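You operate a simulated robot arm through the tools that you are given. There is no shell and no other tool. Be economical: measure what you need, move in short steps, check, and stop when the job is done.

Carry out the task below with a simulated two-armed robot. There is one attempt and no reset: what you move stays moved.

TASK
Switch shore off, then park the plug and stow the white chock.
Fine: plug home in its rest, blue flap shut, chock in locker one, its lid shut. Set down upright: what you pick out.

It is judged by the outcome, as a careful person would: the job done as asked, and still so three seconds after it is handed in. It fails if anything else is knocked over, pushed out of place, dropped, spilled or broken. A push-on lid holds only when it is set on centred and level and pressed home; a screw cap is set on level and turned clockwise until tight.

THE ROBOT
Two 7-joint arms with two-finger parallel grippers on one trunk, on a base that drives. Base frame: it is fixed to the floor where the robot stands at the start and does not move with it; the origin is under the middle of the robot, x ahead of it, y to its left, z up; the surface under the hand at the start is at about z = 620. Units: mm, degrees, N and s.
The left shoulder is at the start at [70, 163, 1247], the right one opposite. With the tool pointing down near the work surface each hand reaches from about 100 to 800 mm from the robot's upright axis, wherever it stands, measured 20 degrees to its own side. Places, roughly: blue flap [0, -1200, 1000]; blue lid of locker one [400, -500, 1000]; locker one [300, -500, 600]; shore switch [500, 0, 1100]. Payload 3.43 kg a hand.
Tool frame (each hand has its own): the origin (TCP) lies between the finger pads and is the grasp point; the fingertips stand 34 mm ahead of it; z points along the fingers, y is the line along which they close. The gripper opens to 128 mm. The fingers are 24 mm wide and 12 mm thick; the gripper's body (48 by 130 mm) begins 96 mm behind the TCP.
Orientation is that of the tool frame in the base frame, as a unit quaternion [w, x, y, z]. With the fingers straight down and closing along the base's y, the tool's x points along the base's -x, its y along +y and its z along -z.

THE INTERFACE
- The arms move only by the tool send_rows. It takes "left_rows", "right_rows" or both (then of equal length, played together; a hand with none holds still); each is one flat list of numbers, 7 for each row, row after row: the finger opening in mm, from 0 to 128, then the shift along the base's x, y, z in units of 40 mm (1.0 is 40 mm), then the turn, a rotation vector about the base's x, y, z in units of 4 degrees (1.0 is 4 degrees). In form: [hand, tx, ty, tz, rx, ry, rz, hand, tx, ty, tz, rx, ry, rz, ...]. A call has 1 to 8 rows; each row shifts and turns the commanded pose from where the row before left it. A call with a number of a shift or a turn outside -1 to 1 is refused whole. A row lasts 0.2 s, in which the tool goes at most 50 mm and 8.6 degrees; a call with a longer step from one row to the next is refused whole, and so is a gripper value outside its range. Where a pose cannot be reached the arm comes as near as it can. A force on the tool above 90 N (or 10 N above the force at the start of the call, whichever is more), or a blocked arm, ends the call early, and 0.2 s more pass. The fingers move at their own pace (about 153 mm/s each) and stop on an object; they squeeze with about 44 N. The grip force told is the motor's: it shows also when the fingers shut on nothing. Time passes only in rows, and 0.2 s behind the last, so rows that do not move let the fingers close. The reply holds the time, the measured pose of the TCP, the force on the tool along the base axes, the opening and the grip force, in the units named above and with some noise, with the torque about the TCP (base axes, N m) and any sound that the robot's microphone picked up, and new pictures: "show" is both (left out), scene, wrist or none (wrist: the cameras of the hands that moved).
- Cameras (640 x 400 px; columns grow to the right, rows downward): "scene" is now at [120.2, -68.2, 1494.9]; the picture's right is [-0.63, -0.77, 0.00], its down [-0.31, 0.26, -0.91] and it looks along [0.71, -0.58, -0.41] (base axes); focal length 214 px, centre (320, 200). "left" rides on the left gripper at [76, 11, -160] in its tool frame; the picture's right is [-0.15, 0.99, 0.00], its down [-0.88, -0.13, -0.46] and it looks along [-0.45, -0.07, 0.89] (tool axes); focal length 234 px, centre (320, 200). "right" rides on the right gripper at [76, -11, -160] in its tool frame; the picture's right is [0.15, 0.99, 0.00], its down [-0.88, 0.13, -0.46] and it looks along [-0.45, 0.07, 0.89] (tool axes); focal length 234 px, centre (320, 200). There is no depth. A picture from a camera that has moved, and an enlarged one, comes with that camera's place and axes in the base frame and with its lens. The place of the scene camera against the robot may be out by one fixed shift of up to 12 mm in any direction.
- move_column(by): slides the trunk up (or, below 0, down) by that many mm; the arms and the scene camera ride with it, the base frame stays. It gives what a move gives, with no picture.
- roll_base(legs): drives the robot by 1 to 6 legs, each [ahead, left, turn to the left] in mm, mm and degrees, along the robot's own axes; the way and the turn of a leg run together, so that a leg with both is an arc; at most 1500 mm and 180 degrees a leg. The arms and the cameras ride along, it lands a little off, and it stops where it bumps. It gives what a move gives, and a new picture of the scene camera.
- turn_head(pan, tilt): turns the head with the scene camera to pan (to the left, within 86 degrees either way) and tilt (down, from -29 to 69), counted from straight ahead of the robot. It gives what a move gives, and a new picture of the scene camera.
- inspect(camera, box): a new picture of the part [left, top, right, bottom] of that camera's present view, enlarged. It takes no simulated time.
- finish_job(): hands the job in; it is judged then, once.

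Go step by step. Nothing tells you exact positions but the pictures and the camera data: compare them with the known pose of the tool, close in by small moves and look again before you grip or let go. The budget is 120 turns and 260 pictures, counting those below and the enlarged ones. Unless the task says otherwise, let go and move clear before handing in, and close with one line.

The tools are called after "Call:" by a JSON object that holds its "fn" and its "kwargs". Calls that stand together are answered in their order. send_rows: Moves the arms, as the interface text tells. Its arguments: {"type":"object","properties":{"left_rows":{"type":"array"},"right_rows":{"type":"array"},"show":{"type":"string","enum":["both","scene","wrist","none"]}},"required":[]} The other tools are called the same way: move_column (by) slides the trunk up or down; roll_base (legs) drives the base; turn_head (pan, tilt) turns the head that bears the scene camera; inspect (camera, box) takes an enlarged picture of a part of a camera's view; finish_job () hands the job in.

At the start:

```text
time_s: 0.0
left_position: [437.5, -48.4, 1487.5]
left_tcp_rot: [0.0, 0.0, 1.0, -0.001]
left_ft_force: [-0.1, 0.4, 0.7]
left_moment: [0.02, 0.01, 0.02]
left_width: 127.9
left_finger_force: 0.0
right_position: [240.6, -269.3, 1476.7]
right_tcp_rot: [0.0, 0.0, 1.0, 0.001]
right_ft_force: [-1.0, -0.1, 0.9]
right_moment: [0.01, -0.01, 0.0]
right_width: 128.1
right_finger_force: 0.1
trunk travel left (down, up): [-728.0, 212.0]
robot x, y, heading: [0.1, 4.6, -0.1]
head pan, tilt: [-39.3, 23.9]
```

scene: 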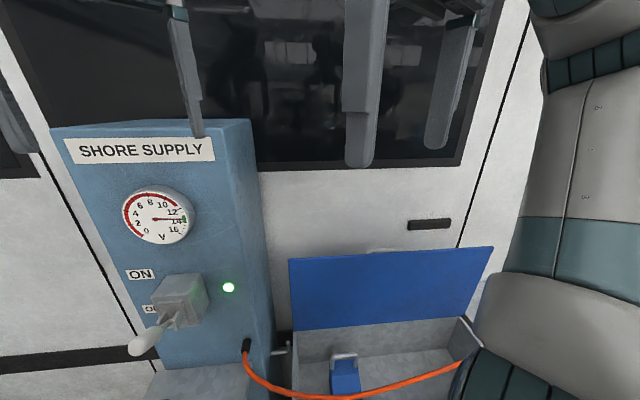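
right: 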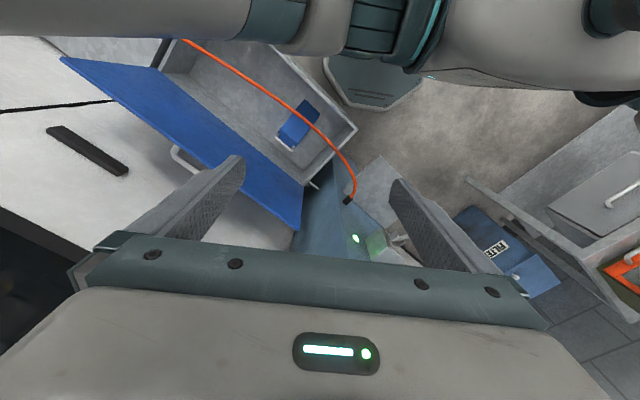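
left: 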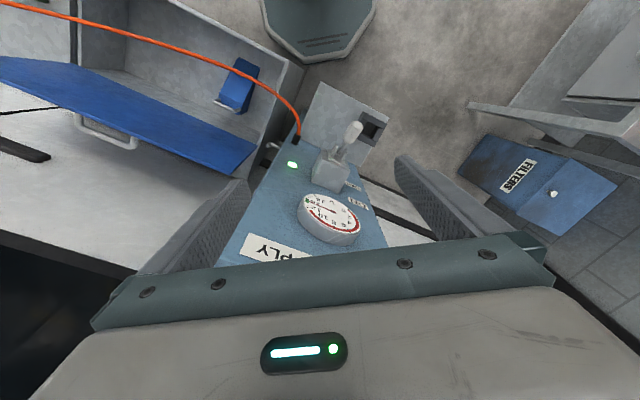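

I see the shore supply panel with its lever switch, an open blue-lidded locker with a blue block in it, and an orange cable. I look around for the plug, the chock and the blue flap.

Call:
{"fn": "inspect", "kwargs": {"camera": "scene", "box": [40, 120, 300, 400]}}

Call:
{"fn": "turn_head", "kwargs": {"pan": -80, "tilt": 40}}

Call:
{"fn": "turn_head", "kwargs": {"pan": -40, "tilt": 60}}

Call:
{"fn": "turn_head", "kwargs": {"pan": 20, "tilt": 45}}

Call:
{"fn": "turn_head", "kwargs": {"pan": 80, "tilt": 40}}

```text
1.43 times, centred on (170, 260) of scene
camera zoom: at [120.2, -68.2, 1494.9], right [-0.63, -0.77, 0.0], down [-0.31, 0.26, -0.91], along [0.71, -0.58, -0.41], focal length 306 px, centre (534, 114)
```

zoom: 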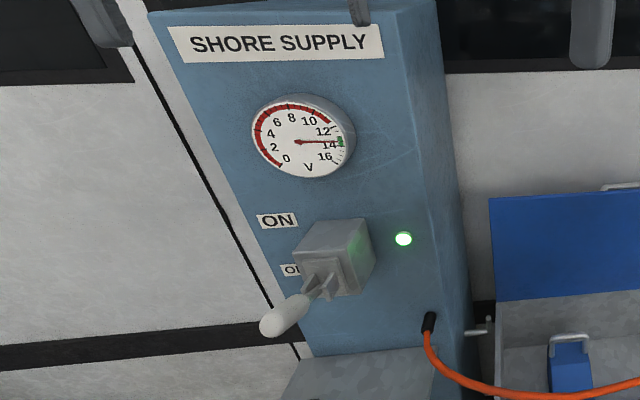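

```text
time_s: 1.1
left_position: [439.2, -49.2, 1487.0]
left_tcp_rot: [0.0, -0.001, 1.0, -0.001]
left_ft_force: [-0.9, -0.8, -1.0]
left_moment: [0.0, -0.01, 0.01]
left_width: 127.9
left_finger_force: 0.1
right_position: [242.3, -268.8, 1477.5]
right_tcp_rot: [0.0, 0.0, 1.0, -0.001]
right_ft_force: [-0.2, -0.4, -0.1]
right_moment: [0.0, 0.0, -0.01]
right_width: 127.9
right_finger_force: 0.0
trunk travel left (down, up): [-728.0, 212.0]
robot x, y, heading: [-1.2, -0.2, 0.1]
head pan, tilt: [-80.0, 40.0]
camera scene: at [63.6, -93.4, 1469.9], right [-0.98, -0.17, 0.0], down [-0.11, 0.63, -0.77], along [0.13, -0.75, -0.64], focal length 214 px, centre (320, 200)
```

scene: 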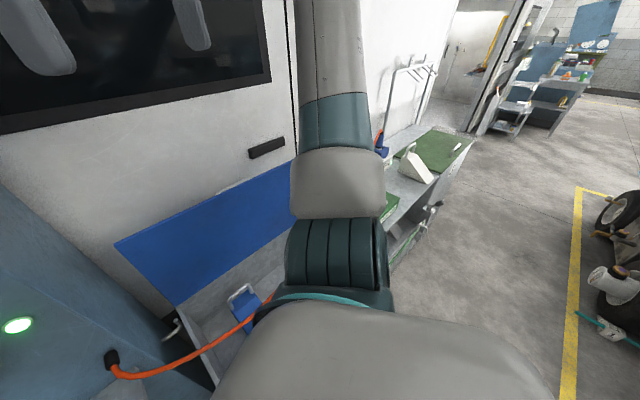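

```text
time_s: 2.1
left_position: [438.8, -49.3, 1486.0]
left_tcp_rot: [0.0, 0.001, 1.0, -0.001]
left_ft_force: [-0.7, 0.5, -0.3]
left_moment: [0.0, -0.04, 0.02]
left_width: 127.9
left_finger_force: 0.0
right_position: [242.2, -268.4, 1476.9]
right_tcp_rot: [0.0, 0.0, 1.0, 0.0]
right_ft_force: [0.1, -0.6, 0.2]
right_moment: [-0.01, -0.02, 0.02]
right_width: 128.1
right_finger_force: 0.0
trunk travel left (down, up): [-728.0, 212.0]
robot x, y, heading: [1.8, -0.4, -0.1]
head pan, tilt: [-40.0, 60.0]
camera scene: at [99.8, -52.5, 1443.2], right [-0.64, -0.77, 0.0], down [-0.66, 0.56, -0.5], along [0.38, -0.32, -0.87], focal length 214 px, centre (320, 200)
```

scene: 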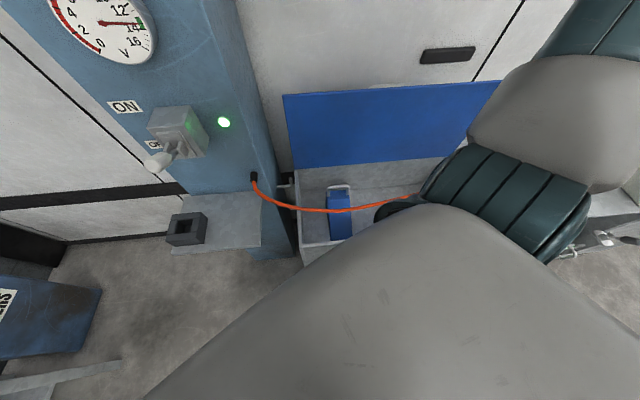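

```text
time_s: 3.4
left_position: [439.2, -48.5, 1487.7]
left_tcp_rot: [0.0, 0.0, 1.0, -0.001]
left_ft_force: [0.2, 0.3, 1.0]
left_moment: [0.0, 0.0, 0.01]
left_width: 128.1
left_finger_force: 0.1
right_position: [241.3, -269.2, 1476.8]
right_tcp_rot: [0.001, 0.0, 1.0, 0.0]
right_ft_force: [0.0, 0.3, -0.3]
right_moment: [0.0, 0.02, 0.01]
right_width: 128.0
right_finger_force: 0.1
trunk travel left (down, up): [-728.0, 212.0]
robot x, y, heading: [-1.0, -1.9, -0.1]
head pan, tilt: [20.0, 45.0]
camera scene: at [125.2, 18.1, 1462.6], right [0.34, -0.94, 0.0], down [-0.66, -0.24, -0.71], along [0.66, 0.24, -0.71], focal length 214 px, centre (320, 200)
```

scene: 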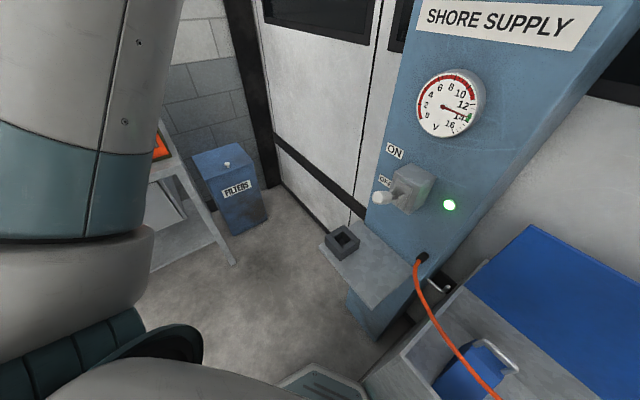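

```text
time_s: 4.7
left_position: [437.1, -49.2, 1487.1]
left_tcp_rot: [-0.001, 0.0, 1.0, -0.001]
left_ft_force: [0.0, -0.6, 0.1]
left_moment: [0.0, 0.0, 0.04]
left_width: 127.9
left_finger_force: 0.1
right_position: [241.8, -268.7, 1476.7]
right_tcp_rot: [0.0, 0.001, 1.0, 0.0]
right_ft_force: [0.9, -0.1, -0.3]
right_moment: [0.01, -0.02, 0.02]
right_width: 127.7
right_finger_force: 0.1
trunk travel left (down, up): [-728.0, 212.0]
robot x, y, heading: [3.5, 0.1, 0.0]
head pan, tilt: [80.0, 40.0]
camera scene: at [63.6, 74.1, 1469.9], right [0.98, -0.17, 0.0], down [-0.11, -0.63, -0.77], along [0.13, 0.75, -0.64], focal length 214 px, centre (320, 200)
```

scene: 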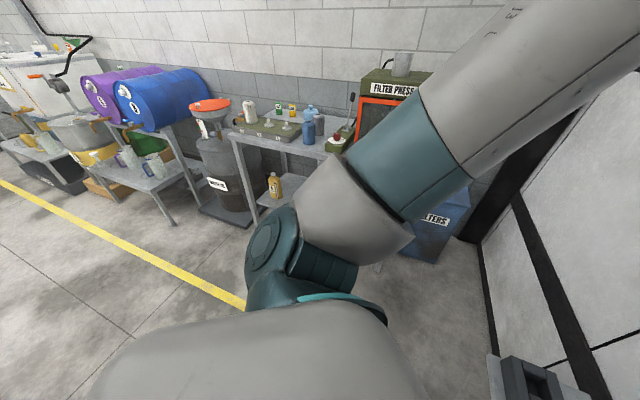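

The wedge on the bench to the right is probably the white chock, the blue thing in the locker needs identifying, and the dark square on the ledge may be the plug rest. I take closer looks.

Call:
{"fn": "turn_head", "kwargs": {"pan": -15, "tilt": 45}}

Call:
{"fn": "inspect", "kwargs": {"camera": "scene", "box": [160, 60, 420, 320]}}

Call:
{"fn": "turn_head", "kwargs": {"pan": -80, "tilt": 30}}

Call:
{"fn": "inspect", "kwargs": {"camera": "scene", "box": [350, 60, 550, 320]}}

Call:
{"fn": "inspect", "kwargs": {"camera": "right", "box": [160, 30, 420, 200]}}

Call:
{"fn": "inspect", "kwargs": {"camera": "left", "box": [200, 60, 420, 250]}}

```text
time_s: 6.5
left_position: [439.2, -48.8, 1486.6]
left_tcp_rot: [-0.001, 0.0, 1.0, -0.001]
left_ft_force: [-0.8, 0.0, 0.6]
left_moment: [-0.01, 0.01, 0.01]
left_width: 127.9
left_finger_force: 0.1
right_position: [240.7, -268.6, 1477.7]
right_tcp_rot: [0.0, -0.001, 1.0, 0.0]
right_ft_force: [-0.4, 0.1, -1.1]
right_moment: [0.03, 0.01, 0.01]
right_width: 128.2
right_finger_force: 0.0
trunk travel left (down, up): [-728.0, 212.0]
robot x, y, heading: [1.2, -1.0, 0.2]
head pan, tilt: [-15.0, 45.0]
camera scene: at [127.3, -30.6, 1462.6], right [-0.26, -0.97, 0.0], down [-0.68, 0.18, -0.71], along [0.68, -0.18, -0.71], focal length 214 px, centre (320, 200)
```

scene: 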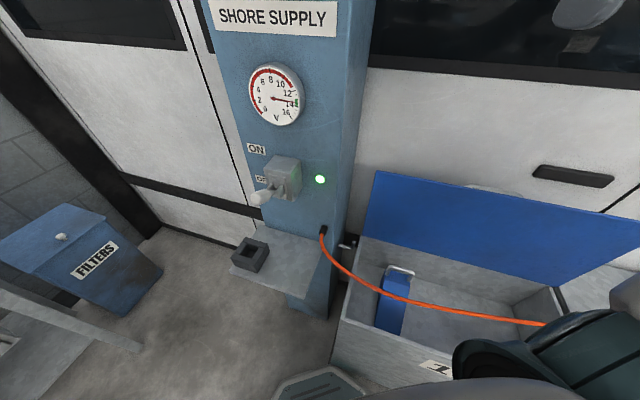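

```text
1.54 times, centred on (290, 190) of scene
camera zoom: at [127.3, -30.6, 1462.6], right [-0.26, -0.97, 0.0], down [-0.68, 0.18, -0.71], along [0.68, -0.18, -0.71], focal length 330 px, centre (366, 215)
```

zoom: 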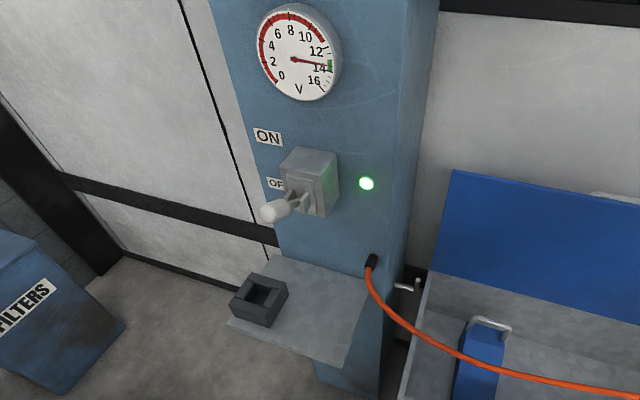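

```text
time_s: 7.8
left_position: [438.2, -49.4, 1488.2]
left_tcp_rot: [0.0, 0.0, 1.0, -0.001]
left_ft_force: [0.5, 0.9, 0.5]
left_moment: [0.01, -0.03, 0.02]
left_width: 128.0
left_finger_force: 0.0
right_position: [241.0, -267.9, 1476.8]
right_tcp_rot: [0.0, 0.0, 1.0, 0.001]
right_ft_force: [0.9, -0.6, 0.4]
right_moment: [0.01, -0.02, 0.02]
right_width: 128.2
right_finger_force: 0.0
trunk travel left (down, up): [-728.0, 212.0]
robot x, y, heading: [-1.8, -4.1, 0.0]
head pan, tilt: [-80.0, 30.0]
camera scene: at [64.5, -98.7, 1485.2], right [-0.98, -0.17, 0.0], down [-0.09, 0.49, -0.87], along [0.15, -0.85, -0.5], focal length 214 px, centre (320, 200)
```

scene: 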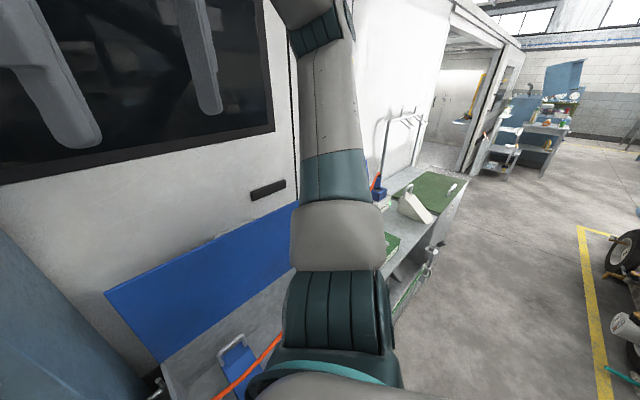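

```text
1.54 times, centred on (450, 190) of scene
camera zoom: at [64.5, -98.7, 1485.2], right [-0.98, -0.17, 0.0], down [-0.09, 0.49, -0.87], along [0.15, -0.85, -0.5], focal length 330 px, centre (120, 215)
```

zoom: 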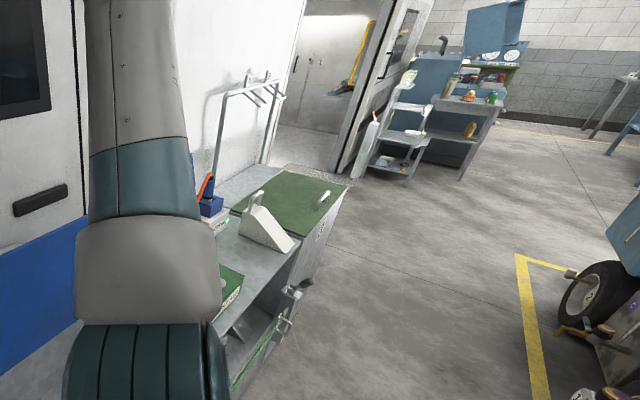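

```text
2.35 times, centred on (290, 115) of right
camera zoom: at [166.1, -279.6, 1636.7], right [-0.15, 0.99, 0.0], down [0.88, 0.13, 0.46], along [0.45, 0.07, -0.89], focal length 551 px, centre (391, 400)
```

zoom: 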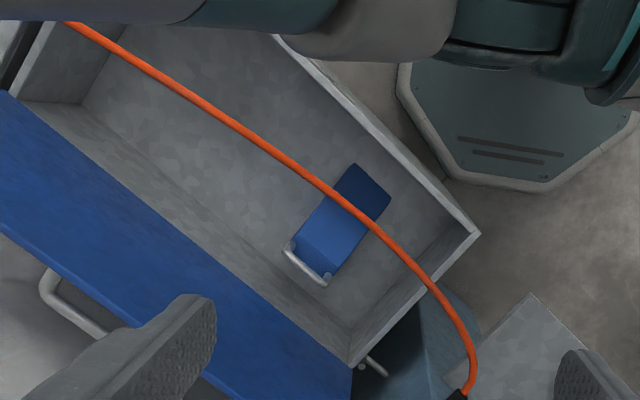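

```text
2.11 times, centred on (310, 155) of left
camera zoom: at [361.9, -37.8, 1647.9], right [0.15, 0.99, 0.0], down [0.88, -0.13, 0.46], along [0.45, -0.07, -0.89], focal length 493 px, centre (341, 295)
```

zoom: 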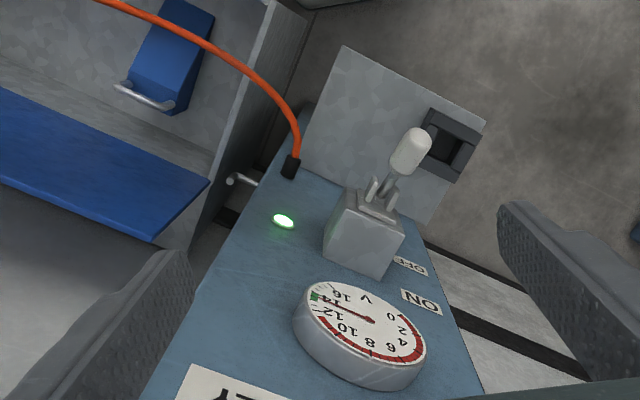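

The lever knob triangulates to about (464, 12, 1152), with its pivot near (530, -30, 1100), so it is up (ON). I'll close the left hand's fingers and bring it down above the knob.

Call:
{"fn": "send_rows", "kwargs": {"left_rows": [0, 0.33, 0.75, 0, 0, 0, 0, 0, 0.33, 0.75, 0, 0, 0, 0, 0, 0, 0, -1, 0, 0, 0, 0, 0, 0, -1, 0, 0, 0, 0, 0, 0, -1, 0, 0, 0, 0, 0, 0, -1, 0, 0, 0, 0, 0, 0, -1, 0, 0, 0, 0, 0, 0, -1, 0, 0, 0]}}

Call:
{"fn": "turn_head", "kwargs": {"pan": -15, "tilt": 40}}

```text
time_s: 9.6
left_position: [464.4, 13.9, 1247.3]
left_tcp_rot: [0.0, 0.0, 1.0, -0.001]
left_ft_force: [0.5, 0.3, 1.2]
left_moment: [-0.03, 0.0, -0.03]
left_width: 0.0
left_finger_force: 33.5
right_position: [241.9, -268.4, 1477.6]
right_tcp_rot: [0.0, -0.001, 1.0, 0.0]
right_ft_force: [0.5, 0.6, -0.1]
right_moment: [0.02, 0.01, -0.01]
right_width: 128.1
right_finger_force: 0.1
trunk travel left (down, up): [-728.0, 212.0]
robot x, y, heading: [-2.0, -2.0, -0.0]
head pan, tilt: [-80.0, 30.0]
camera scene: at [65.3, -98.2, 1485.3], right [-0.98, -0.17, 0.0], down [-0.09, 0.49, -0.87], along [0.15, -0.85, -0.5], focal length 214 px, centre (320, 200)
camera left: at [388.3, 25.0, 1406.8], right [0.15, 0.99, 0.0], down [0.88, -0.13, 0.46], along [0.45, -0.07, -0.89], focal length 234 px, centre (320, 200)
```

scene: 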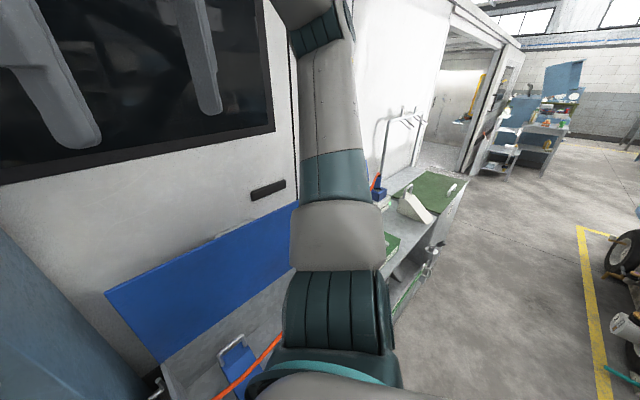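
left: 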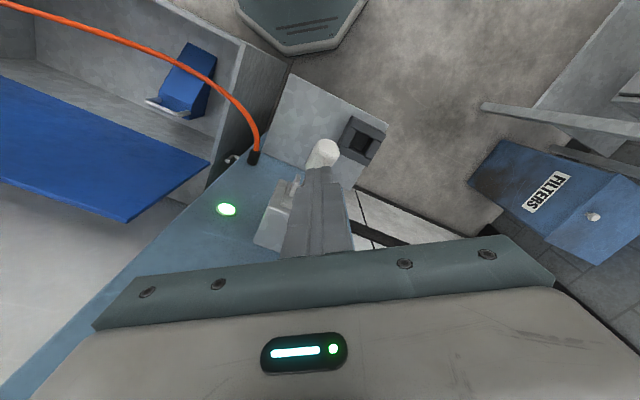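

```text
time_s: 11.0
left_position: [464.2, 12.8, 1246.1]
left_tcp_rot: [0.0, 0.0, 1.0, 0.001]
left_ft_force: [1.1, -0.3, 0.1]
left_moment: [0.03, -0.05, -0.03]
left_width: 0.0
left_finger_force: 32.8
right_position: [241.3, -269.4, 1478.2]
right_tcp_rot: [0.0, 0.0, 1.0, 0.0]
right_ft_force: [0.6, -0.2, 0.2]
right_moment: [0.01, 0.0, 0.03]
right_width: 128.0
right_finger_force: 0.1
trunk travel left (down, up): [-728.0, 212.0]
robot x, y, heading: [3.1, 1.7, 0.1]
head pan, tilt: [-15.0, 40.0]
camera scene: at [130.8, -31.8, 1469.9], right [-0.26, -0.97, 0.0], down [-0.62, 0.17, -0.77], along [0.74, -0.2, -0.64], focal length 214 px, centre (320, 200)
```

scene: 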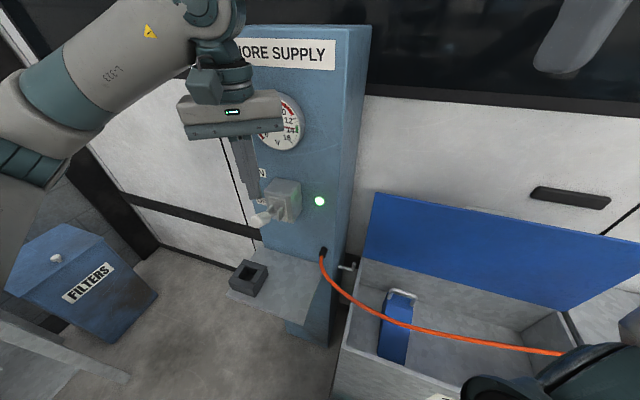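

Tips are above the knob. I push down gradually.

Call:
{"fn": "send_rows", "kwargs": {"left_rows": [0, 0, 0, -0.6, 0, 0, 0, 0, 0, 0, -0.6, 0, 0, 0, 0, 0, 0, -0.6, 0, 0, 0, 0, 0, 0, -0.5, 0, 0, 0, 0, 0, 0, -0.5, 0, 0, 0, 0, 0, 0, -0.5, 0, 0, 0]}}

```text
time_s: 12.3
left_position: [465.8, 11.9, 1143.5]
left_tcp_rot: [0.013, 0.0, 1.0, -0.011]
left_ft_force: [-15.4, 6.0, 44.5]
left_moment: [0.2, 0.13, 0.06]
left_width: 0.0
left_finger_force: 32.9
right_position: [237.4, -266.7, 1477.3]
right_tcp_rot: [0.001, -0.001, 1.0, 0.0]
right_ft_force: [0.4, -1.2, -0.9]
right_moment: [0.0, -0.01, -0.01]
right_width: 127.9
right_finger_force: 0.1
trunk travel left (down, up): [-728.0, 212.0]
robot x, y, heading: [0.5, 0.1, 0.0]
head pan, tilt: [-15.0, 40.0]
stopped in row 6 (left hand): the force on the tool passed its limit at 112 N (the readings are from after the stop); the commanded pose is now the measured one
camera scene: at [126.1, -30.3, 1470.5], right [-0.26, -0.97, 0.0], down [-0.62, 0.17, -0.77], along [0.74, -0.2, -0.64], focal length 214 px, centre (320, 200)
camera left: at [383.4, 25.5, 1301.4], right [0.15, 0.99, -0.02], down [0.87, -0.12, 0.48], along [0.48, -0.09, -0.88], focal length 234 px, centre (320, 200)
```

scene: 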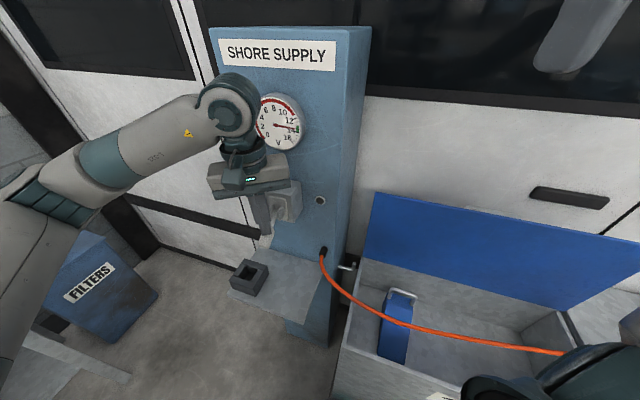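
left: 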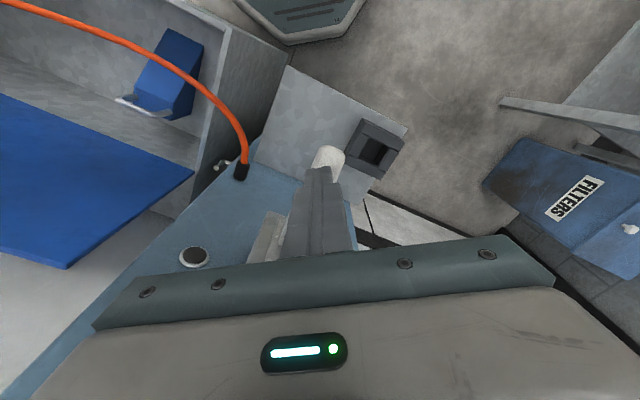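

The lamp went out. I raise the hand clear and check the lever.

Call:
{"fn": "send_rows", "kwargs": {"left_rows": [0, -0.1, 0.1, 0.5, 0, 0, 0, 0, -0.4, 0, 1, 0, 0, 0, 0, -0.5, 0, 1, 0, 0, 0, 0, -0.5, 0, 1, 0, 0, 0, 0, -0.5, 0, 1, 0, 0, 0, 0, 0, 0, 1, 0, 0, 0, 0, 0, 0, 1, 0, 0, 0], "show": "scene"}}

Call:
{"fn": "inspect", "kwargs": {"camera": "scene", "box": [200, 60, 420, 340]}}

```text
time_s: 13.9
left_position: [383.8, 14.0, 1398.8]
left_tcp_rot: [0.012, -0.001, 1.0, -0.009]
left_ft_force: [-0.3, 0.0, 0.5]
left_moment: [0.01, -0.04, 0.0]
left_width: 0.2
left_finger_force: 32.6
right_position: [240.7, -268.6, 1476.1]
right_tcp_rot: [-0.001, 0.0, 1.0, -0.001]
right_ft_force: [-0.7, -0.3, 0.0]
right_moment: [0.04, -0.08, -0.01]
right_width: 128.0
right_finger_force: 0.1
trunk travel left (down, up): [-728.0, 212.0]
robot x, y, heading: [-1.9, -2.5, -0.0]
head pan, tilt: [-15.0, 40.0]
camera scene: at [129.7, -31.6, 1469.9], right [-0.26, -0.97, 0.0], down [-0.62, 0.17, -0.77], along [0.74, -0.2, -0.64], focal length 214 px, centre (320, 200)
```

scene: 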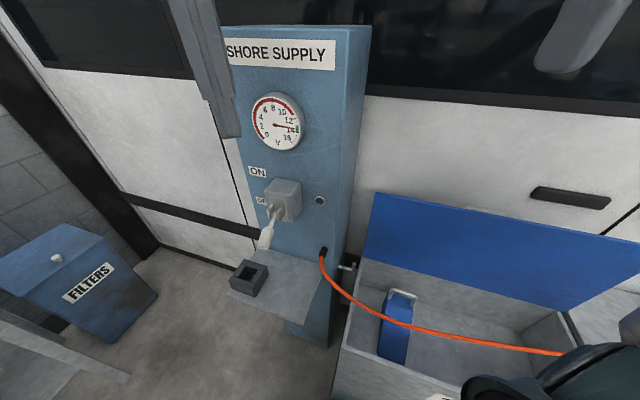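

```text
1.43 times, centred on (310, 200) of scene
camera zoom: at [129.7, -31.6, 1469.9], right [-0.26, -0.97, 0.0], down [-0.62, 0.17, -0.77], along [0.74, -0.2, -0.64], focal length 306 px, centre (334, 200)
```

zoom: 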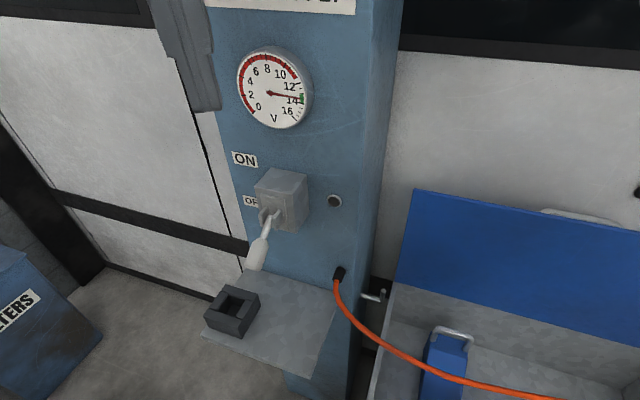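

The switch is off (lamp dark, lever down). Now I turn the base to the right to see the flap and bench area.

Call:
{"fn": "roll_base", "kwargs": {"legs": [[-250, 0, 0], [0, 0, -60]]}}

Call:
{"fn": "turn_head", "kwargs": {"pan": -10, "tilt": 30}}

```text
time_s: 18.3
left_position: [-29.6, -322.5, 1398.2]
left_tcp_rot: [0.005, 0.489, 0.872, -0.013]
left_ft_force: [-0.1, 0.2, -0.1]
left_moment: [0.0, -0.04, 0.02]
left_width: 0.0
left_finger_force: 33.0
right_position: [-346.0, -347.1, 1477.1]
right_tcp_rot: [0.0, 0.49, 0.872, 0.0]
right_ft_force: [-0.7, -1.0, 0.3]
right_moment: [-0.01, 0.01, 0.0]
right_width: 128.2
right_finger_force: 0.2
trunk travel left (down, up): [-728.0, 212.0]
robot x, y, heading: [-241.8, -0.8, -58.7]
head pan, tilt: [-15.0, 40.0]
camera scene: at [-194.9, -135.0, 1469.9], right [-0.96, -0.28, 0.0], down [-0.18, 0.62, -0.77], along [0.22, -0.73, -0.64], focal length 214 px, centre (320, 200)
```

scene: 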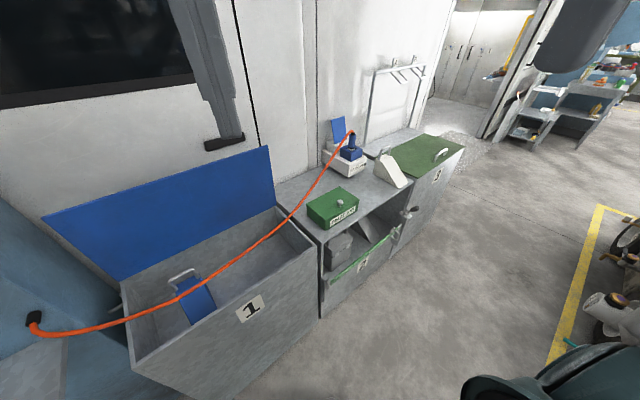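

```text
time_s: 19.0
left_position: [-30.4, -322.8, 1397.7]
left_tcp_rot: [0.006, 0.489, 0.872, -0.013]
left_ft_force: [0.3, -0.1, 0.2]
left_moment: [-0.02, -0.01, -0.01]
left_width: 0.0
left_finger_force: 33.4
right_position: [-348.0, -346.1, 1476.6]
right_tcp_rot: [0.0, 0.49, 0.872, -0.001]
right_ft_force: [0.6, -0.8, 0.7]
right_moment: [0.0, -0.01, -0.01]
right_width: 127.9
right_finger_force: 0.0
trunk travel left (down, up): [-728.0, 212.0]
robot x, y, heading: [-243.6, -2.0, -58.5]
head pan, tilt: [-10.0, 30.0]
camera scene: at [-186.3, -137.8, 1485.2], right [-0.93, -0.36, 0.0], down [-0.18, 0.47, -0.87], along [0.32, -0.81, -0.5], focal length 214 px, centre (320, 200)
```

scene: 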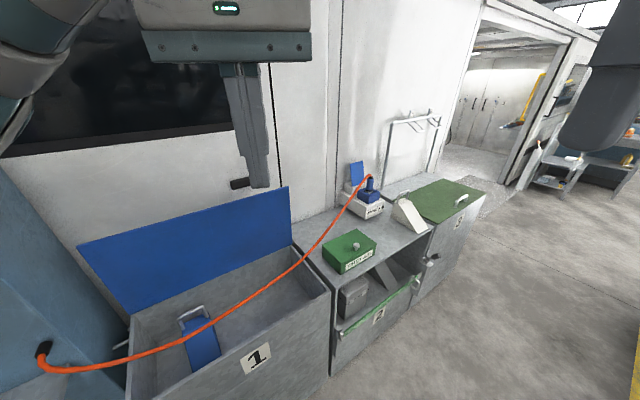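

The plug stands upright in a white inlet box with an open blue flap, and the white chock sits next to it. I zoom in.

Call:
{"fn": "inspect", "kwargs": {"camera": "scene", "box": [310, 140, 470, 240]}}

Call:
{"fn": "inspect", "kwargs": {"camera": "scene", "box": [60, 180, 440, 400]}}

```text
4.00 times, centred on (390, 190) of scene
camera zoom: at [-186.3, -137.8, 1485.2], right [-0.93, -0.36, 0.0], down [-0.18, 0.47, -0.87], along [0.32, -0.81, -0.5], focal length 858 px, centre (40, 240)
```

zoom: 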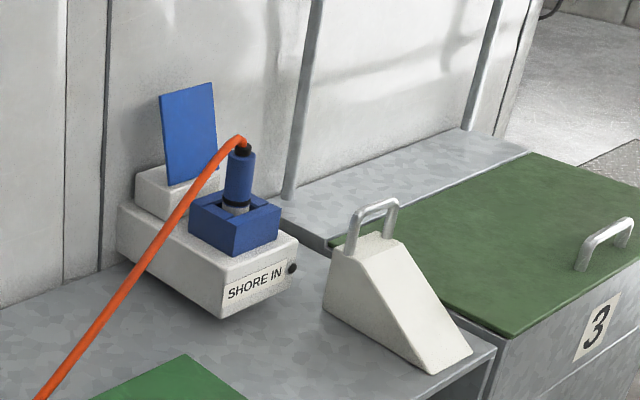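

```text
1.68 times, centred on (250, 290) of scene
camera zoom: at [-186.3, -137.8, 1485.2], right [-0.93, -0.36, 0.0], down [-0.18, 0.47, -0.87], along [0.32, -0.81, -0.5], focal length 361 px, centre (438, 48)
```

zoom: 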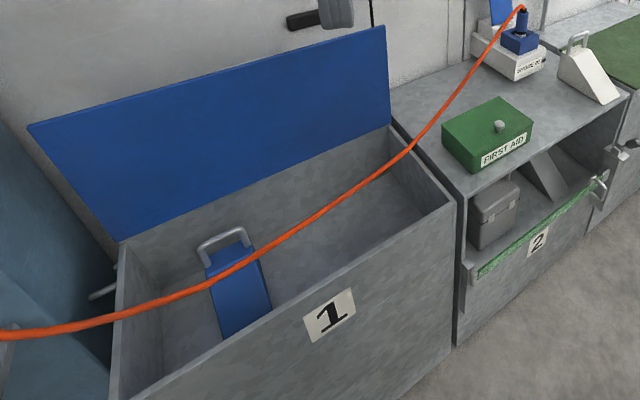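

The wall runs along (-0.563, -0.826), and facing it is heading -34.3°. I'll square up to the wall and drive to the right, in front of the plug.

Call:
{"fn": "roll_base", "kwargs": {"legs": [[0, 0, 24.3], [130, -500, 0], [80, -411, 0]]}}

Call:
{"fn": "turn_head", "kwargs": {"pan": 0, "tilt": 45}}

```text
time_s: 25.5
left_position: [-235.3, -1077.0, 1397.8]
left_tcp_rot: [0.008, 0.278, 0.96, -0.011]
left_ft_force: [0.1, 0.7, -0.7]
left_moment: [0.04, -0.01, 0.02]
left_width: 0.0
left_finger_force: 32.8
right_position: [-509.5, -1236.8, 1476.9]
right_tcp_rot: [0.0, 0.279, 0.96, 0.001]
right_ft_force: [-0.6, -0.5, 0.7]
right_moment: [0.0, 0.04, 0.03]
right_width: 128.0
right_finger_force: 0.0
trunk travel left (down, up): [-728.0, 212.0]
robot x, y, heading: [-571.0, -880.0, -32.4]
head pan, tilt: [-10.0, 30.0]
camera scene: at [-462.2, -979.5, 1485.1], right [-0.67, -0.74, 0.0], down [-0.37, 0.34, -0.87], along [0.64, -0.58, -0.5], focal length 214 px, centre (320, 200)
```

scene: 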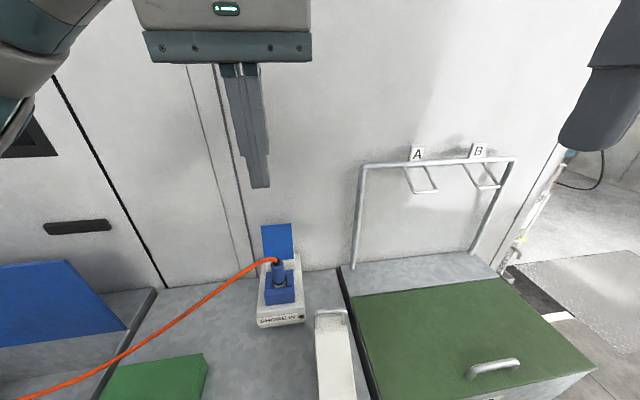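

```text
time_s: 26.3
left_position: [-236.5, -1077.8, 1398.6]
left_tcp_rot: [0.008, 0.278, 0.961, -0.011]
left_ft_force: [-0.4, -0.2, 0.9]
left_moment: [0.03, 0.0, 0.02]
left_width: 0.0
left_finger_force: 32.9
right_position: [-511.4, -1237.9, 1476.4]
right_tcp_rot: [0.0, 0.279, 0.96, 0.0]
right_ft_force: [-0.1, 0.0, -1.0]
right_moment: [-0.02, -0.05, 0.04]
right_width: 127.8
right_finger_force: 0.0
trunk travel left (down, up): [-728.0, 212.0]
robot x, y, heading: [-565.3, -878.4, -32.6]
head pan, tilt: [0.0, 45.0]
camera scene: at [-461.5, -962.1, 1462.7], right [-0.54, -0.84, 0.0], down [-0.6, 0.38, -0.71], along [0.6, -0.38, -0.71], focal length 214 px, centre (320, 200)
```

scene: 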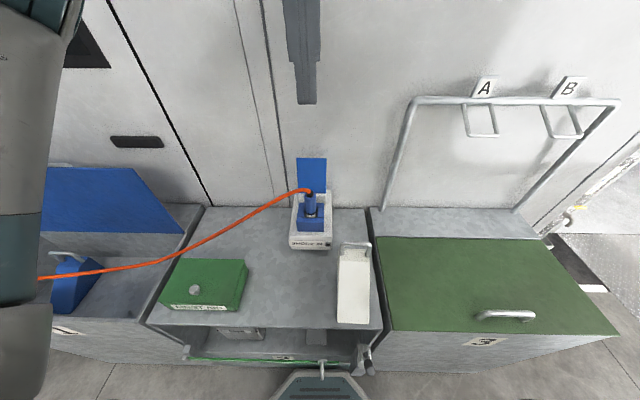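

I zoom in on the inlet and chock from here for triangulation.

Call:
{"fn": "inspect", "kwargs": {"camera": "scene", "box": [260, 140, 400, 340]}}

Call:
{"fn": "inspect", "kwargs": {"camera": "left", "box": [120, 0, 520, 250]}}

```text
2.00 times, centred on (330, 240) of scene
camera zoom: at [-461.5, -962.1, 1462.7], right [-0.54, -0.84, 0.0], down [-0.6, 0.38, -0.71], along [0.6, -0.38, -0.71], focal length 429 px, centre (300, 120)
```

zoom: 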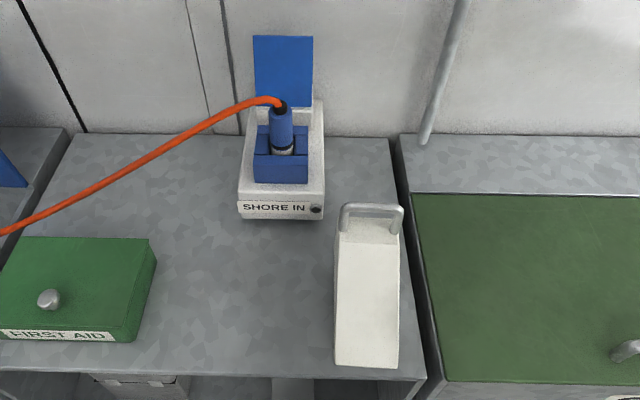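

```text
1.60 times, centred on (320, 125) of left
camera zoom: at [-297.4, -1022.9, 1557.1], right [0.65, 0.76, -0.01], down [0.67, -0.57, 0.48], along [0.35, -0.32, -0.88], focal length 375 px, centre (320, 320)
```

zoom: 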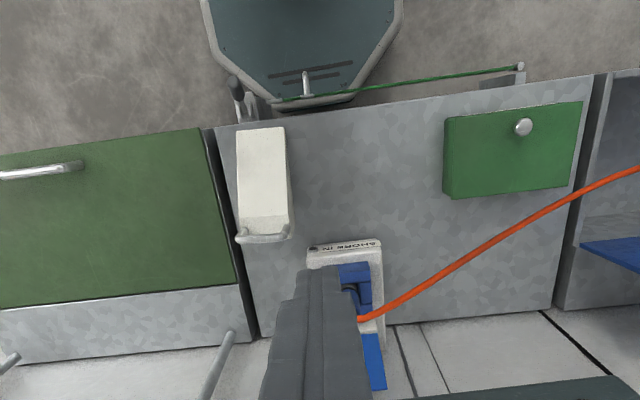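

The plug is at about (-50, -1189), z 928–1018, and the robot is square to the wall. I back off 60 mm to clear locker two's drop flap, then pitch the left hand 60° forward to grip the plug under its cable exit.

Call:
{"fn": "roll_base", "kwargs": {"legs": [[-60, 0, 0]]}}

Call:
{"fn": "send_rows", "kwargs": {"left_rows": [90, 0, 0, -0.4, -0.54, -0.84, 0, 90, 0, 0, -0.4, -0.54, -0.84, 0, 90, 0, 0, -0.4, -0.54, -0.84, 0, 90, 0, 0, -0.4, -0.54, -0.84, 0, 90, 0, 0, -0.4, -0.54, -0.84, 0, 90, 0, 0, -0.4, -0.54, -0.84, 0, 90, 0, 0, -0.4, -0.54, -0.84, 0, 90, 0, 0, -0.4, -0.54, -0.84, 0], "show": "none"}}

Call:
{"fn": "send_rows", "kwargs": {"left_rows": [90, 0, 0, -0.4, -0.54, -0.84, 0, 90, 0, 0, -0.4, -0.54, -0.84, 0, 90, 0, 0, -0.4, -0.54, -0.84, 0, 90, 0, 0, -0.4, -0.54, -0.84, 0, 90, 0, 0, -0.4, -0.54, -0.84, 0, 90, 0, 0, -0.4, -0.54, -0.84, 0, 90, 0, 0, -0.4, -0.54, -0.84, 0]}}

```text
time_s: 27.2
left_position: [-279.6, -1049.6, 1395.2]
left_tcp_rot: [0.006, 0.279, 0.96, -0.01]
left_ft_force: [0.9, 0.1, -0.2]
left_moment: [0.03, 0.08, 0.02]
left_width: 0.0
left_finger_force: 32.7
right_position: [-554.5, -1210.2, 1475.8]
right_tcp_rot: [-0.004, 0.28, 0.96, 0.001]
right_ft_force: [0.1, 0.1, -0.9]
right_moment: [0.07, 0.07, -0.02]
right_width: 127.8
right_finger_force: 0.1
trunk travel left (down, up): [-728.0, 212.0]
robot x, y, heading: [-615.9, -852.6, -32.6]
head pan, tilt: [0.0, 45.0]
camera scene: at [-504.2, -934.3, 1461.7], right [-0.54, -0.84, 0.0], down [-0.6, 0.38, -0.7], along [0.59, -0.38, -0.71], focal length 214 px, centre (320, 200)
```

scene: 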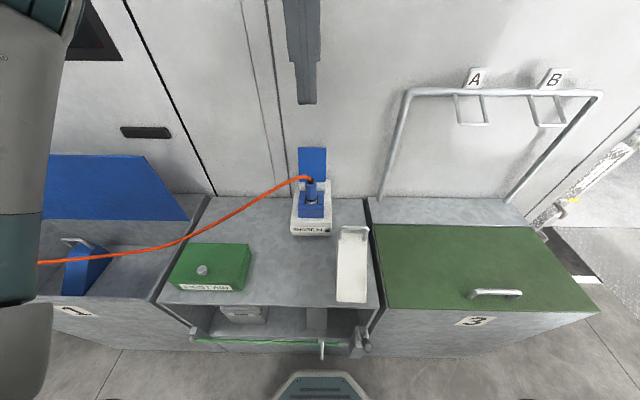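

```text
time_s: 29.0
left_position: [-286.1, -1047.0, 1268.9]
left_tcp_rot: [0.271, 0.269, 0.92, -0.09]
left_ft_force: [0.0, 0.3, 0.1]
left_moment: [-0.01, 0.04, -0.01]
left_width: 90.2
left_finger_force: 0.0
right_position: [-560.0, -1206.9, 1476.6]
right_tcp_rot: [-0.001, 0.28, 0.96, 0.0]
right_ft_force: [-0.4, -0.1, 0.0]
right_moment: [0.02, 0.01, 0.0]
right_width: 127.9
right_finger_force: 0.0
trunk travel left (down, up): [-728.0, 212.0]
robot x, y, heading: [-617.3, -848.9, -32.5]
head pan, tilt: [0.0, 45.0]
```

```text
time_s: 30.6
left_position: [-289.6, -1109.5, 1179.7]
left_tcp_rot: [0.486, 0.244, 0.826, -0.152]
left_ft_force: [-0.5, 0.9, 0.5]
left_moment: [-0.01, 0.02, -0.01]
left_width: 89.7
left_finger_force: 0.0
left hand out of reach, approached as far as the arm can: row 3, 4, 5, 6, 7
right_position: [-560.4, -1207.8, 1477.1]
right_tcp_rot: [-0.001, 0.279, 0.96, 0.001]
right_ft_force: [0.2, -0.3, -1.0]
right_moment: [0.02, -0.01, 0.01]
right_width: 128.0
right_finger_force: 0.1
trunk travel left (down, up): [-728.0, 212.0]
robot x, y, heading: [-619.6, -851.5, -32.6]
head pan, tilt: [0.0, 45.0]
camera scene: at [-511.3, -931.7, 1462.7], right [-0.54, -0.84, 0.0], down [-0.6, 0.38, -0.71], along [0.6, -0.38, -0.71], focal length 214 px, centre (320, 200)
camera left: at [-431.4, -1003.2, 1190.5], right [0.6, 0.79, 0.12], down [-0.04, -0.11, 0.99], along [0.8, -0.6, -0.03], focal length 234 px, centre (320, 200)
```

scene: 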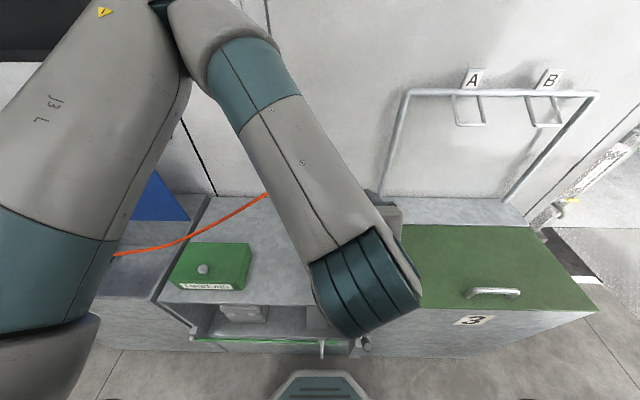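
left: 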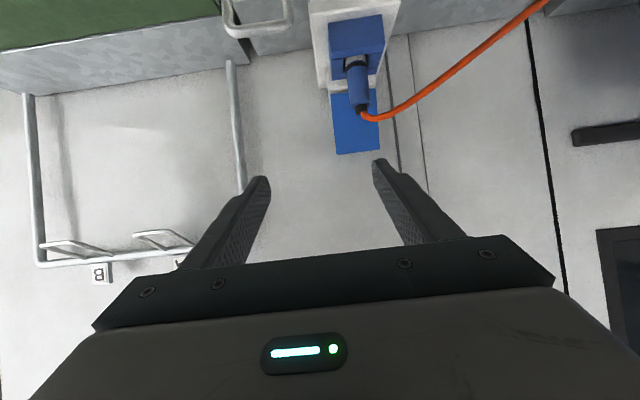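

Orientation is reached, but this pose is cramped. I extend forward toward the pre-grasp point.

Call:
{"fn": "send_rows", "kwargs": {"left_rows": [90, 0.8, -0.46, 0, 0, 0, 0, 90, 0.8, -0.46, 0, 0, 0, 0, 90, 0.8, -0.46, -0.4, 0, 0, 0, 90, 0.8, -0.46, -0.6, 0, 0, 0, 90, 0, 0, -0.5, 0, 0, 0, 90, 0, 0, -0.5, 0, 0, 0]}}

```text
time_s: 32.0
left_position: [-160.6, -1182.7, 1100.1]
left_tcp_rot: [0.485, 0.244, 0.826, -0.152]
left_ft_force: [-0.3, -0.2, 0.1]
left_moment: [0.03, 0.0, -0.03]
left_width: 90.0
left_finger_force: 0.2
right_position: [-559.4, -1207.5, 1476.4]
right_tcp_rot: [-0.001, 0.28, 0.96, 0.0]
right_ft_force: [-0.8, -0.6, 0.4]
right_moment: [-0.01, 0.02, -0.01]
right_width: 127.9
right_finger_force: 0.1
trunk travel left (down, up): [-728.0, 212.0]
robot x, y, heading: [-619.9, -849.8, -32.4]
head pan, tilt: [0.0, 45.0]
camera scene: at [-510.0, -931.0, 1462.6], right [-0.54, -0.84, 0.0], down [-0.6, 0.38, -0.71], along [0.6, -0.38, -0.71], focal length 214 px, centre (320, 200)
camera left: at [-302.4, -1076.2, 1111.7], right [0.6, 0.79, 0.11], down [-0.04, -0.11, 0.99], along [0.8, -0.6, -0.03], focal length 234 px, centre (320, 200)
```

scene: 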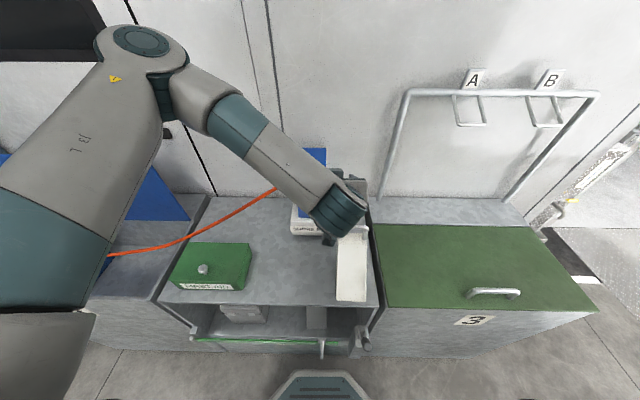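
left: 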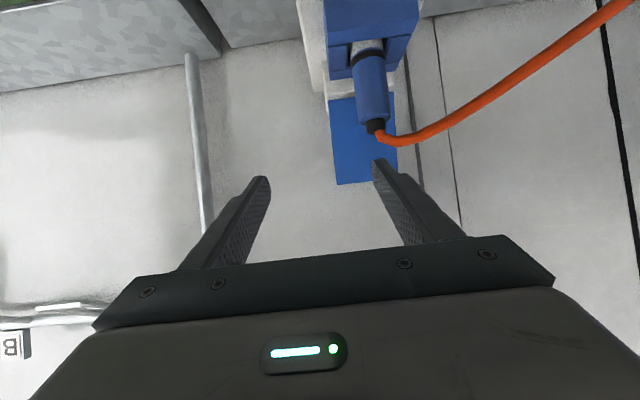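

The hand needs 64 mm to the left and about 115 mm lower, then forward. I do the left and down part and check.

Call:
{"fn": "send_rows", "kwargs": {"left_rows": [90, 0.445, 0.665, 0, 0, 0, 0, 90, 0.445, 0.665, 0, 0, 0, 0, 90, 0, 0, -0.9, 0, 0, 0, 90, 0, 0, -0.9, 0, 0, 0, 90, 0, 0, -0.9, 0, 0, 0]}}

```text
time_s: 33.2
left_position: [-121.9, -1128.0, 988.9]
left_tcp_rot: [0.485, 0.243, 0.826, -0.152]
left_ft_force: [0.3, 0.7, -0.4]
left_moment: [-0.02, -0.03, 0.0]
left_width: 89.8
left_finger_force: 0.1
right_position: [-559.9, -1207.2, 1475.7]
right_tcp_rot: [-0.001, 0.28, 0.96, 0.001]
right_ft_force: [0.4, 0.0, -0.6]
right_moment: [-0.02, 0.01, 0.01]
right_width: 128.2
right_finger_force: 0.1
trunk travel left (down, up): [-728.0, 212.0]
robot x, y, heading: [-619.4, -852.0, -32.4]
head pan, tilt: [0.0, 45.0]
camera scene: at [-509.5, -930.3, 1462.7], right [-0.54, -0.84, 0.0], down [-0.6, 0.38, -0.71], along [0.6, -0.38, -0.71], focal length 214 px, centre (320, 200)
camera left: at [-263.8, -1023.1, 1000.7], right [0.6, 0.79, 0.11], down [-0.04, -0.11, 0.99], along [0.8, -0.6, -0.03], focal length 234 px, centre (320, 200)
```

scene: 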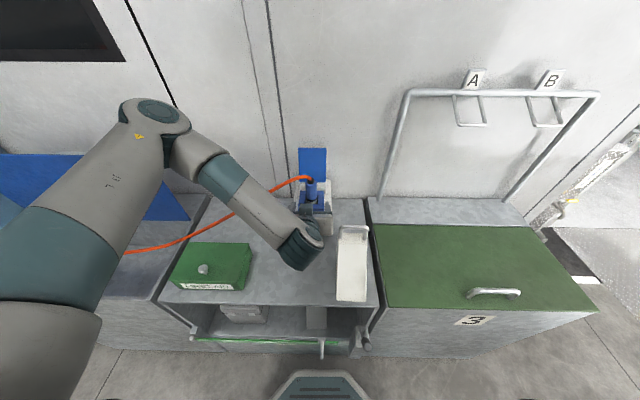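
left: 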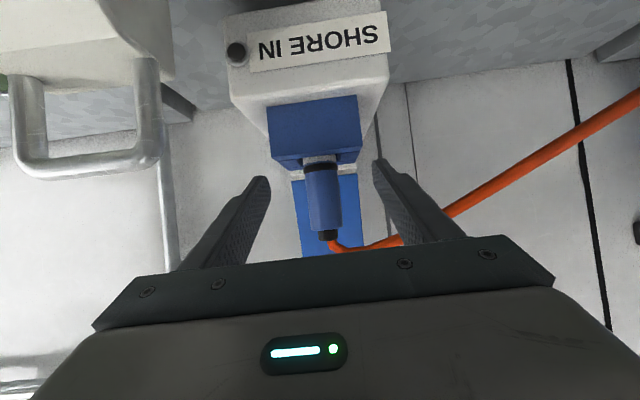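

The plug is centred between the fingers. I raise slightly and move forward 92 mm around the plug.

Call:
{"fn": "send_rows", "kwargs": {"left_rows": [90, 0, 0, 0.25, 0, 0, 0, 90, 0.625, -0.45, 0, 0, 0, 0, 90, 0.625, -0.45, 0, 0, 0, 0, 90, 0.625, -0.45, 0, 0, 0, 0]}}

Call:
{"fn": "inspect", "kwargs": {"camera": "left", "box": [200, 50, 460, 260]}}

Call:
{"fn": "inspect", "kwargs": {"camera": "scene", "box": [250, 120, 390, 280]}}

```text
time_s: 34.2
left_position: [-48.6, -1183.8, 1002.7]
left_tcp_rot: [0.485, 0.243, 0.826, -0.152]
left_ft_force: [0.4, 0.7, 0.0]
left_moment: [-0.03, 0.02, -0.03]
left_width: 89.9
left_finger_force: 0.2
right_position: [-559.3, -1206.5, 1476.1]
right_tcp_rot: [0.0, 0.28, 0.96, 0.0]
right_ft_force: [-0.3, -1.0, 1.3]
right_moment: [0.02, 0.02, -0.03]
right_width: 128.2
right_finger_force: 0.1
trunk travel left (down, up): [-728.0, 212.0]
robot x, y, heading: [-621.9, -847.6, -32.4]
head pan, tilt: [0.0, 45.0]
camera scene: at [-509.8, -930.7, 1462.6], right [-0.54, -0.84, 0.0], down [-0.6, 0.38, -0.71], along [0.6, -0.38, -0.71], focal length 214 px, centre (320, 200)
camera left: at [-189.8, -1078.4, 1015.5], right [0.6, 0.79, 0.11], down [-0.04, -0.11, 0.99], along [0.8, -0.6, -0.03], focal length 234 px, centre (320, 200)
```

scene: 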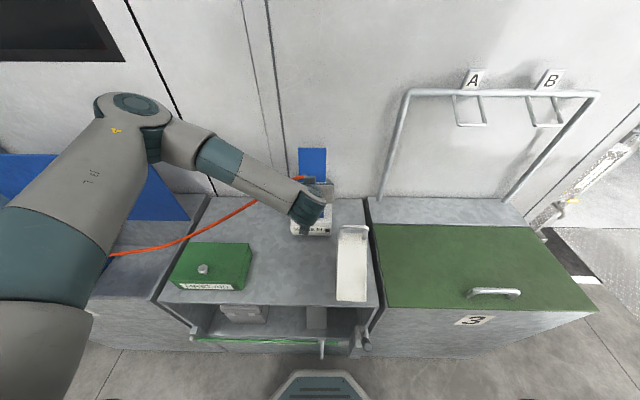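
left: 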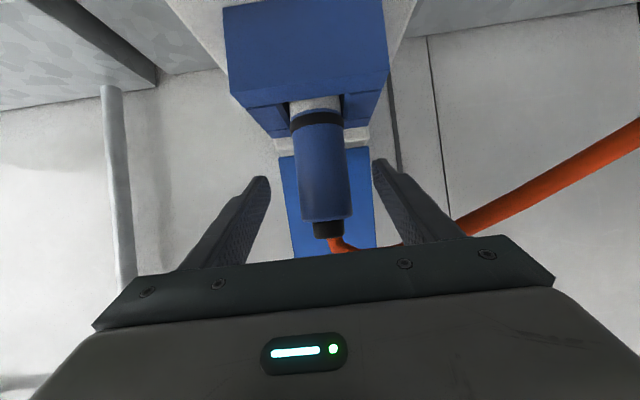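

```text
1.90 times, centred on (330, 155) of left
camera zoom: at [-189.8, -1078.4, 1015.5], right [0.6, 0.79, 0.11], down [-0.04, -0.11, 0.99], along [0.8, -0.6, -0.03], focal length 446 px, centre (301, 286)
```

zoom: 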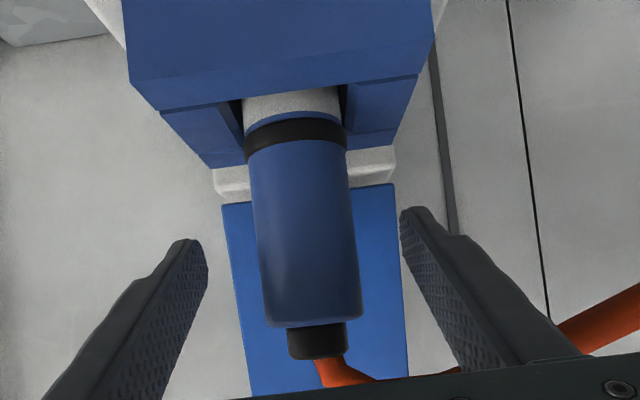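

```text
2.50 times, centred on (320, 200) of scene
camera zoom: at [-509.8, -930.7, 1462.6], right [-0.54, -0.84, 0.0], down [-0.6, 0.38, -0.71], along [0.6, -0.38, -0.71], focal length 536 px, centre (320, 200)
```

zoom: 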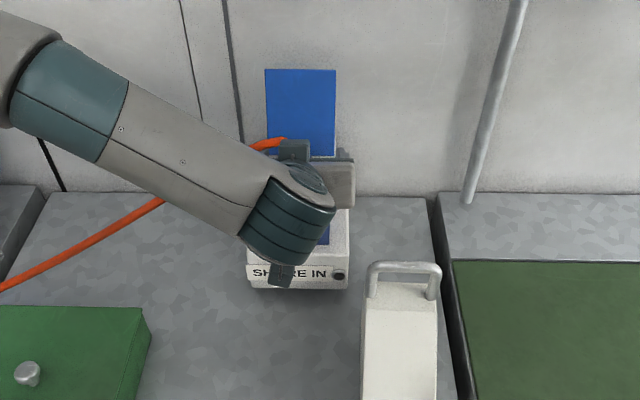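

The plug sits between the pads at TCP depth. I close the fingers.

Call:
{"fn": "send_rows", "kwargs": {"left_rows": [60, 0, 0, 0, 0, 0, 0, 20, 0, 0, 0, 0, 0, 0, 20, 0, 0, 0, 0, 0, 0, 20, 0, 0, 0, 0, 0, 0]}}

```text
time_s: 35.2
left_position: [-47.3, -1181.8, 1003.3]
left_tcp_rot: [0.486, 0.242, 0.826, -0.151]
left_ft_force: [4.3, 7.0, -0.5]
left_moment: [0.66, -0.44, -0.09]
left_width: 35.2
left_finger_force: 43.4
right_position: [-559.9, -1205.8, 1476.5]
right_tcp_rot: [-0.001, 0.28, 0.96, 0.0]
right_ft_force: [-0.6, 0.0, 0.1]
right_moment: [0.02, -0.01, -0.01]
right_width: 127.9
right_finger_force: 0.1
trunk travel left (down, up): [-728.0, 212.0]
robot x, y, heading: [-616.6, -851.7, -32.6]
head pan, tilt: [0.0, 45.0]
camera scene: at [-509.4, -929.4, 1462.6], right [-0.54, -0.84, 0.0], down [-0.6, 0.38, -0.71], along [0.6, -0.38, -0.71], focal length 214 px, centre (320, 200)
camera left: at [-189.2, -1076.9, 1015.4], right [0.6, 0.79, 0.11], down [-0.04, -0.11, 0.99], along [0.8, -0.6, -0.03], focal length 234 px, centre (320, 200)
```

scene: 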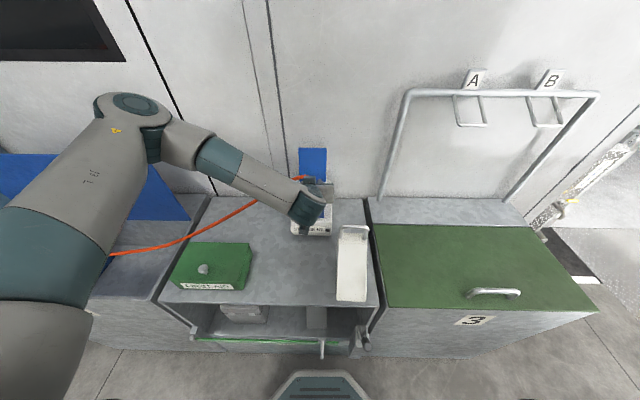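
left: 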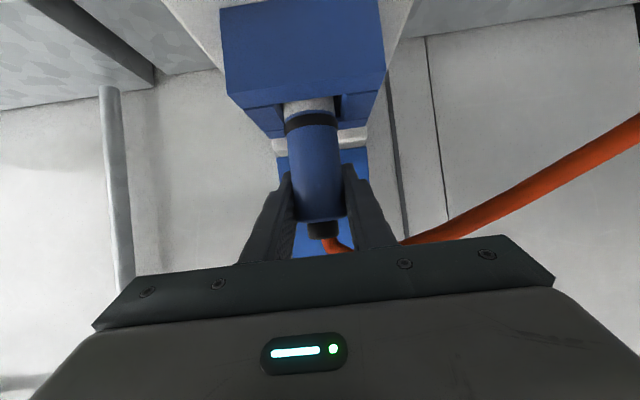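

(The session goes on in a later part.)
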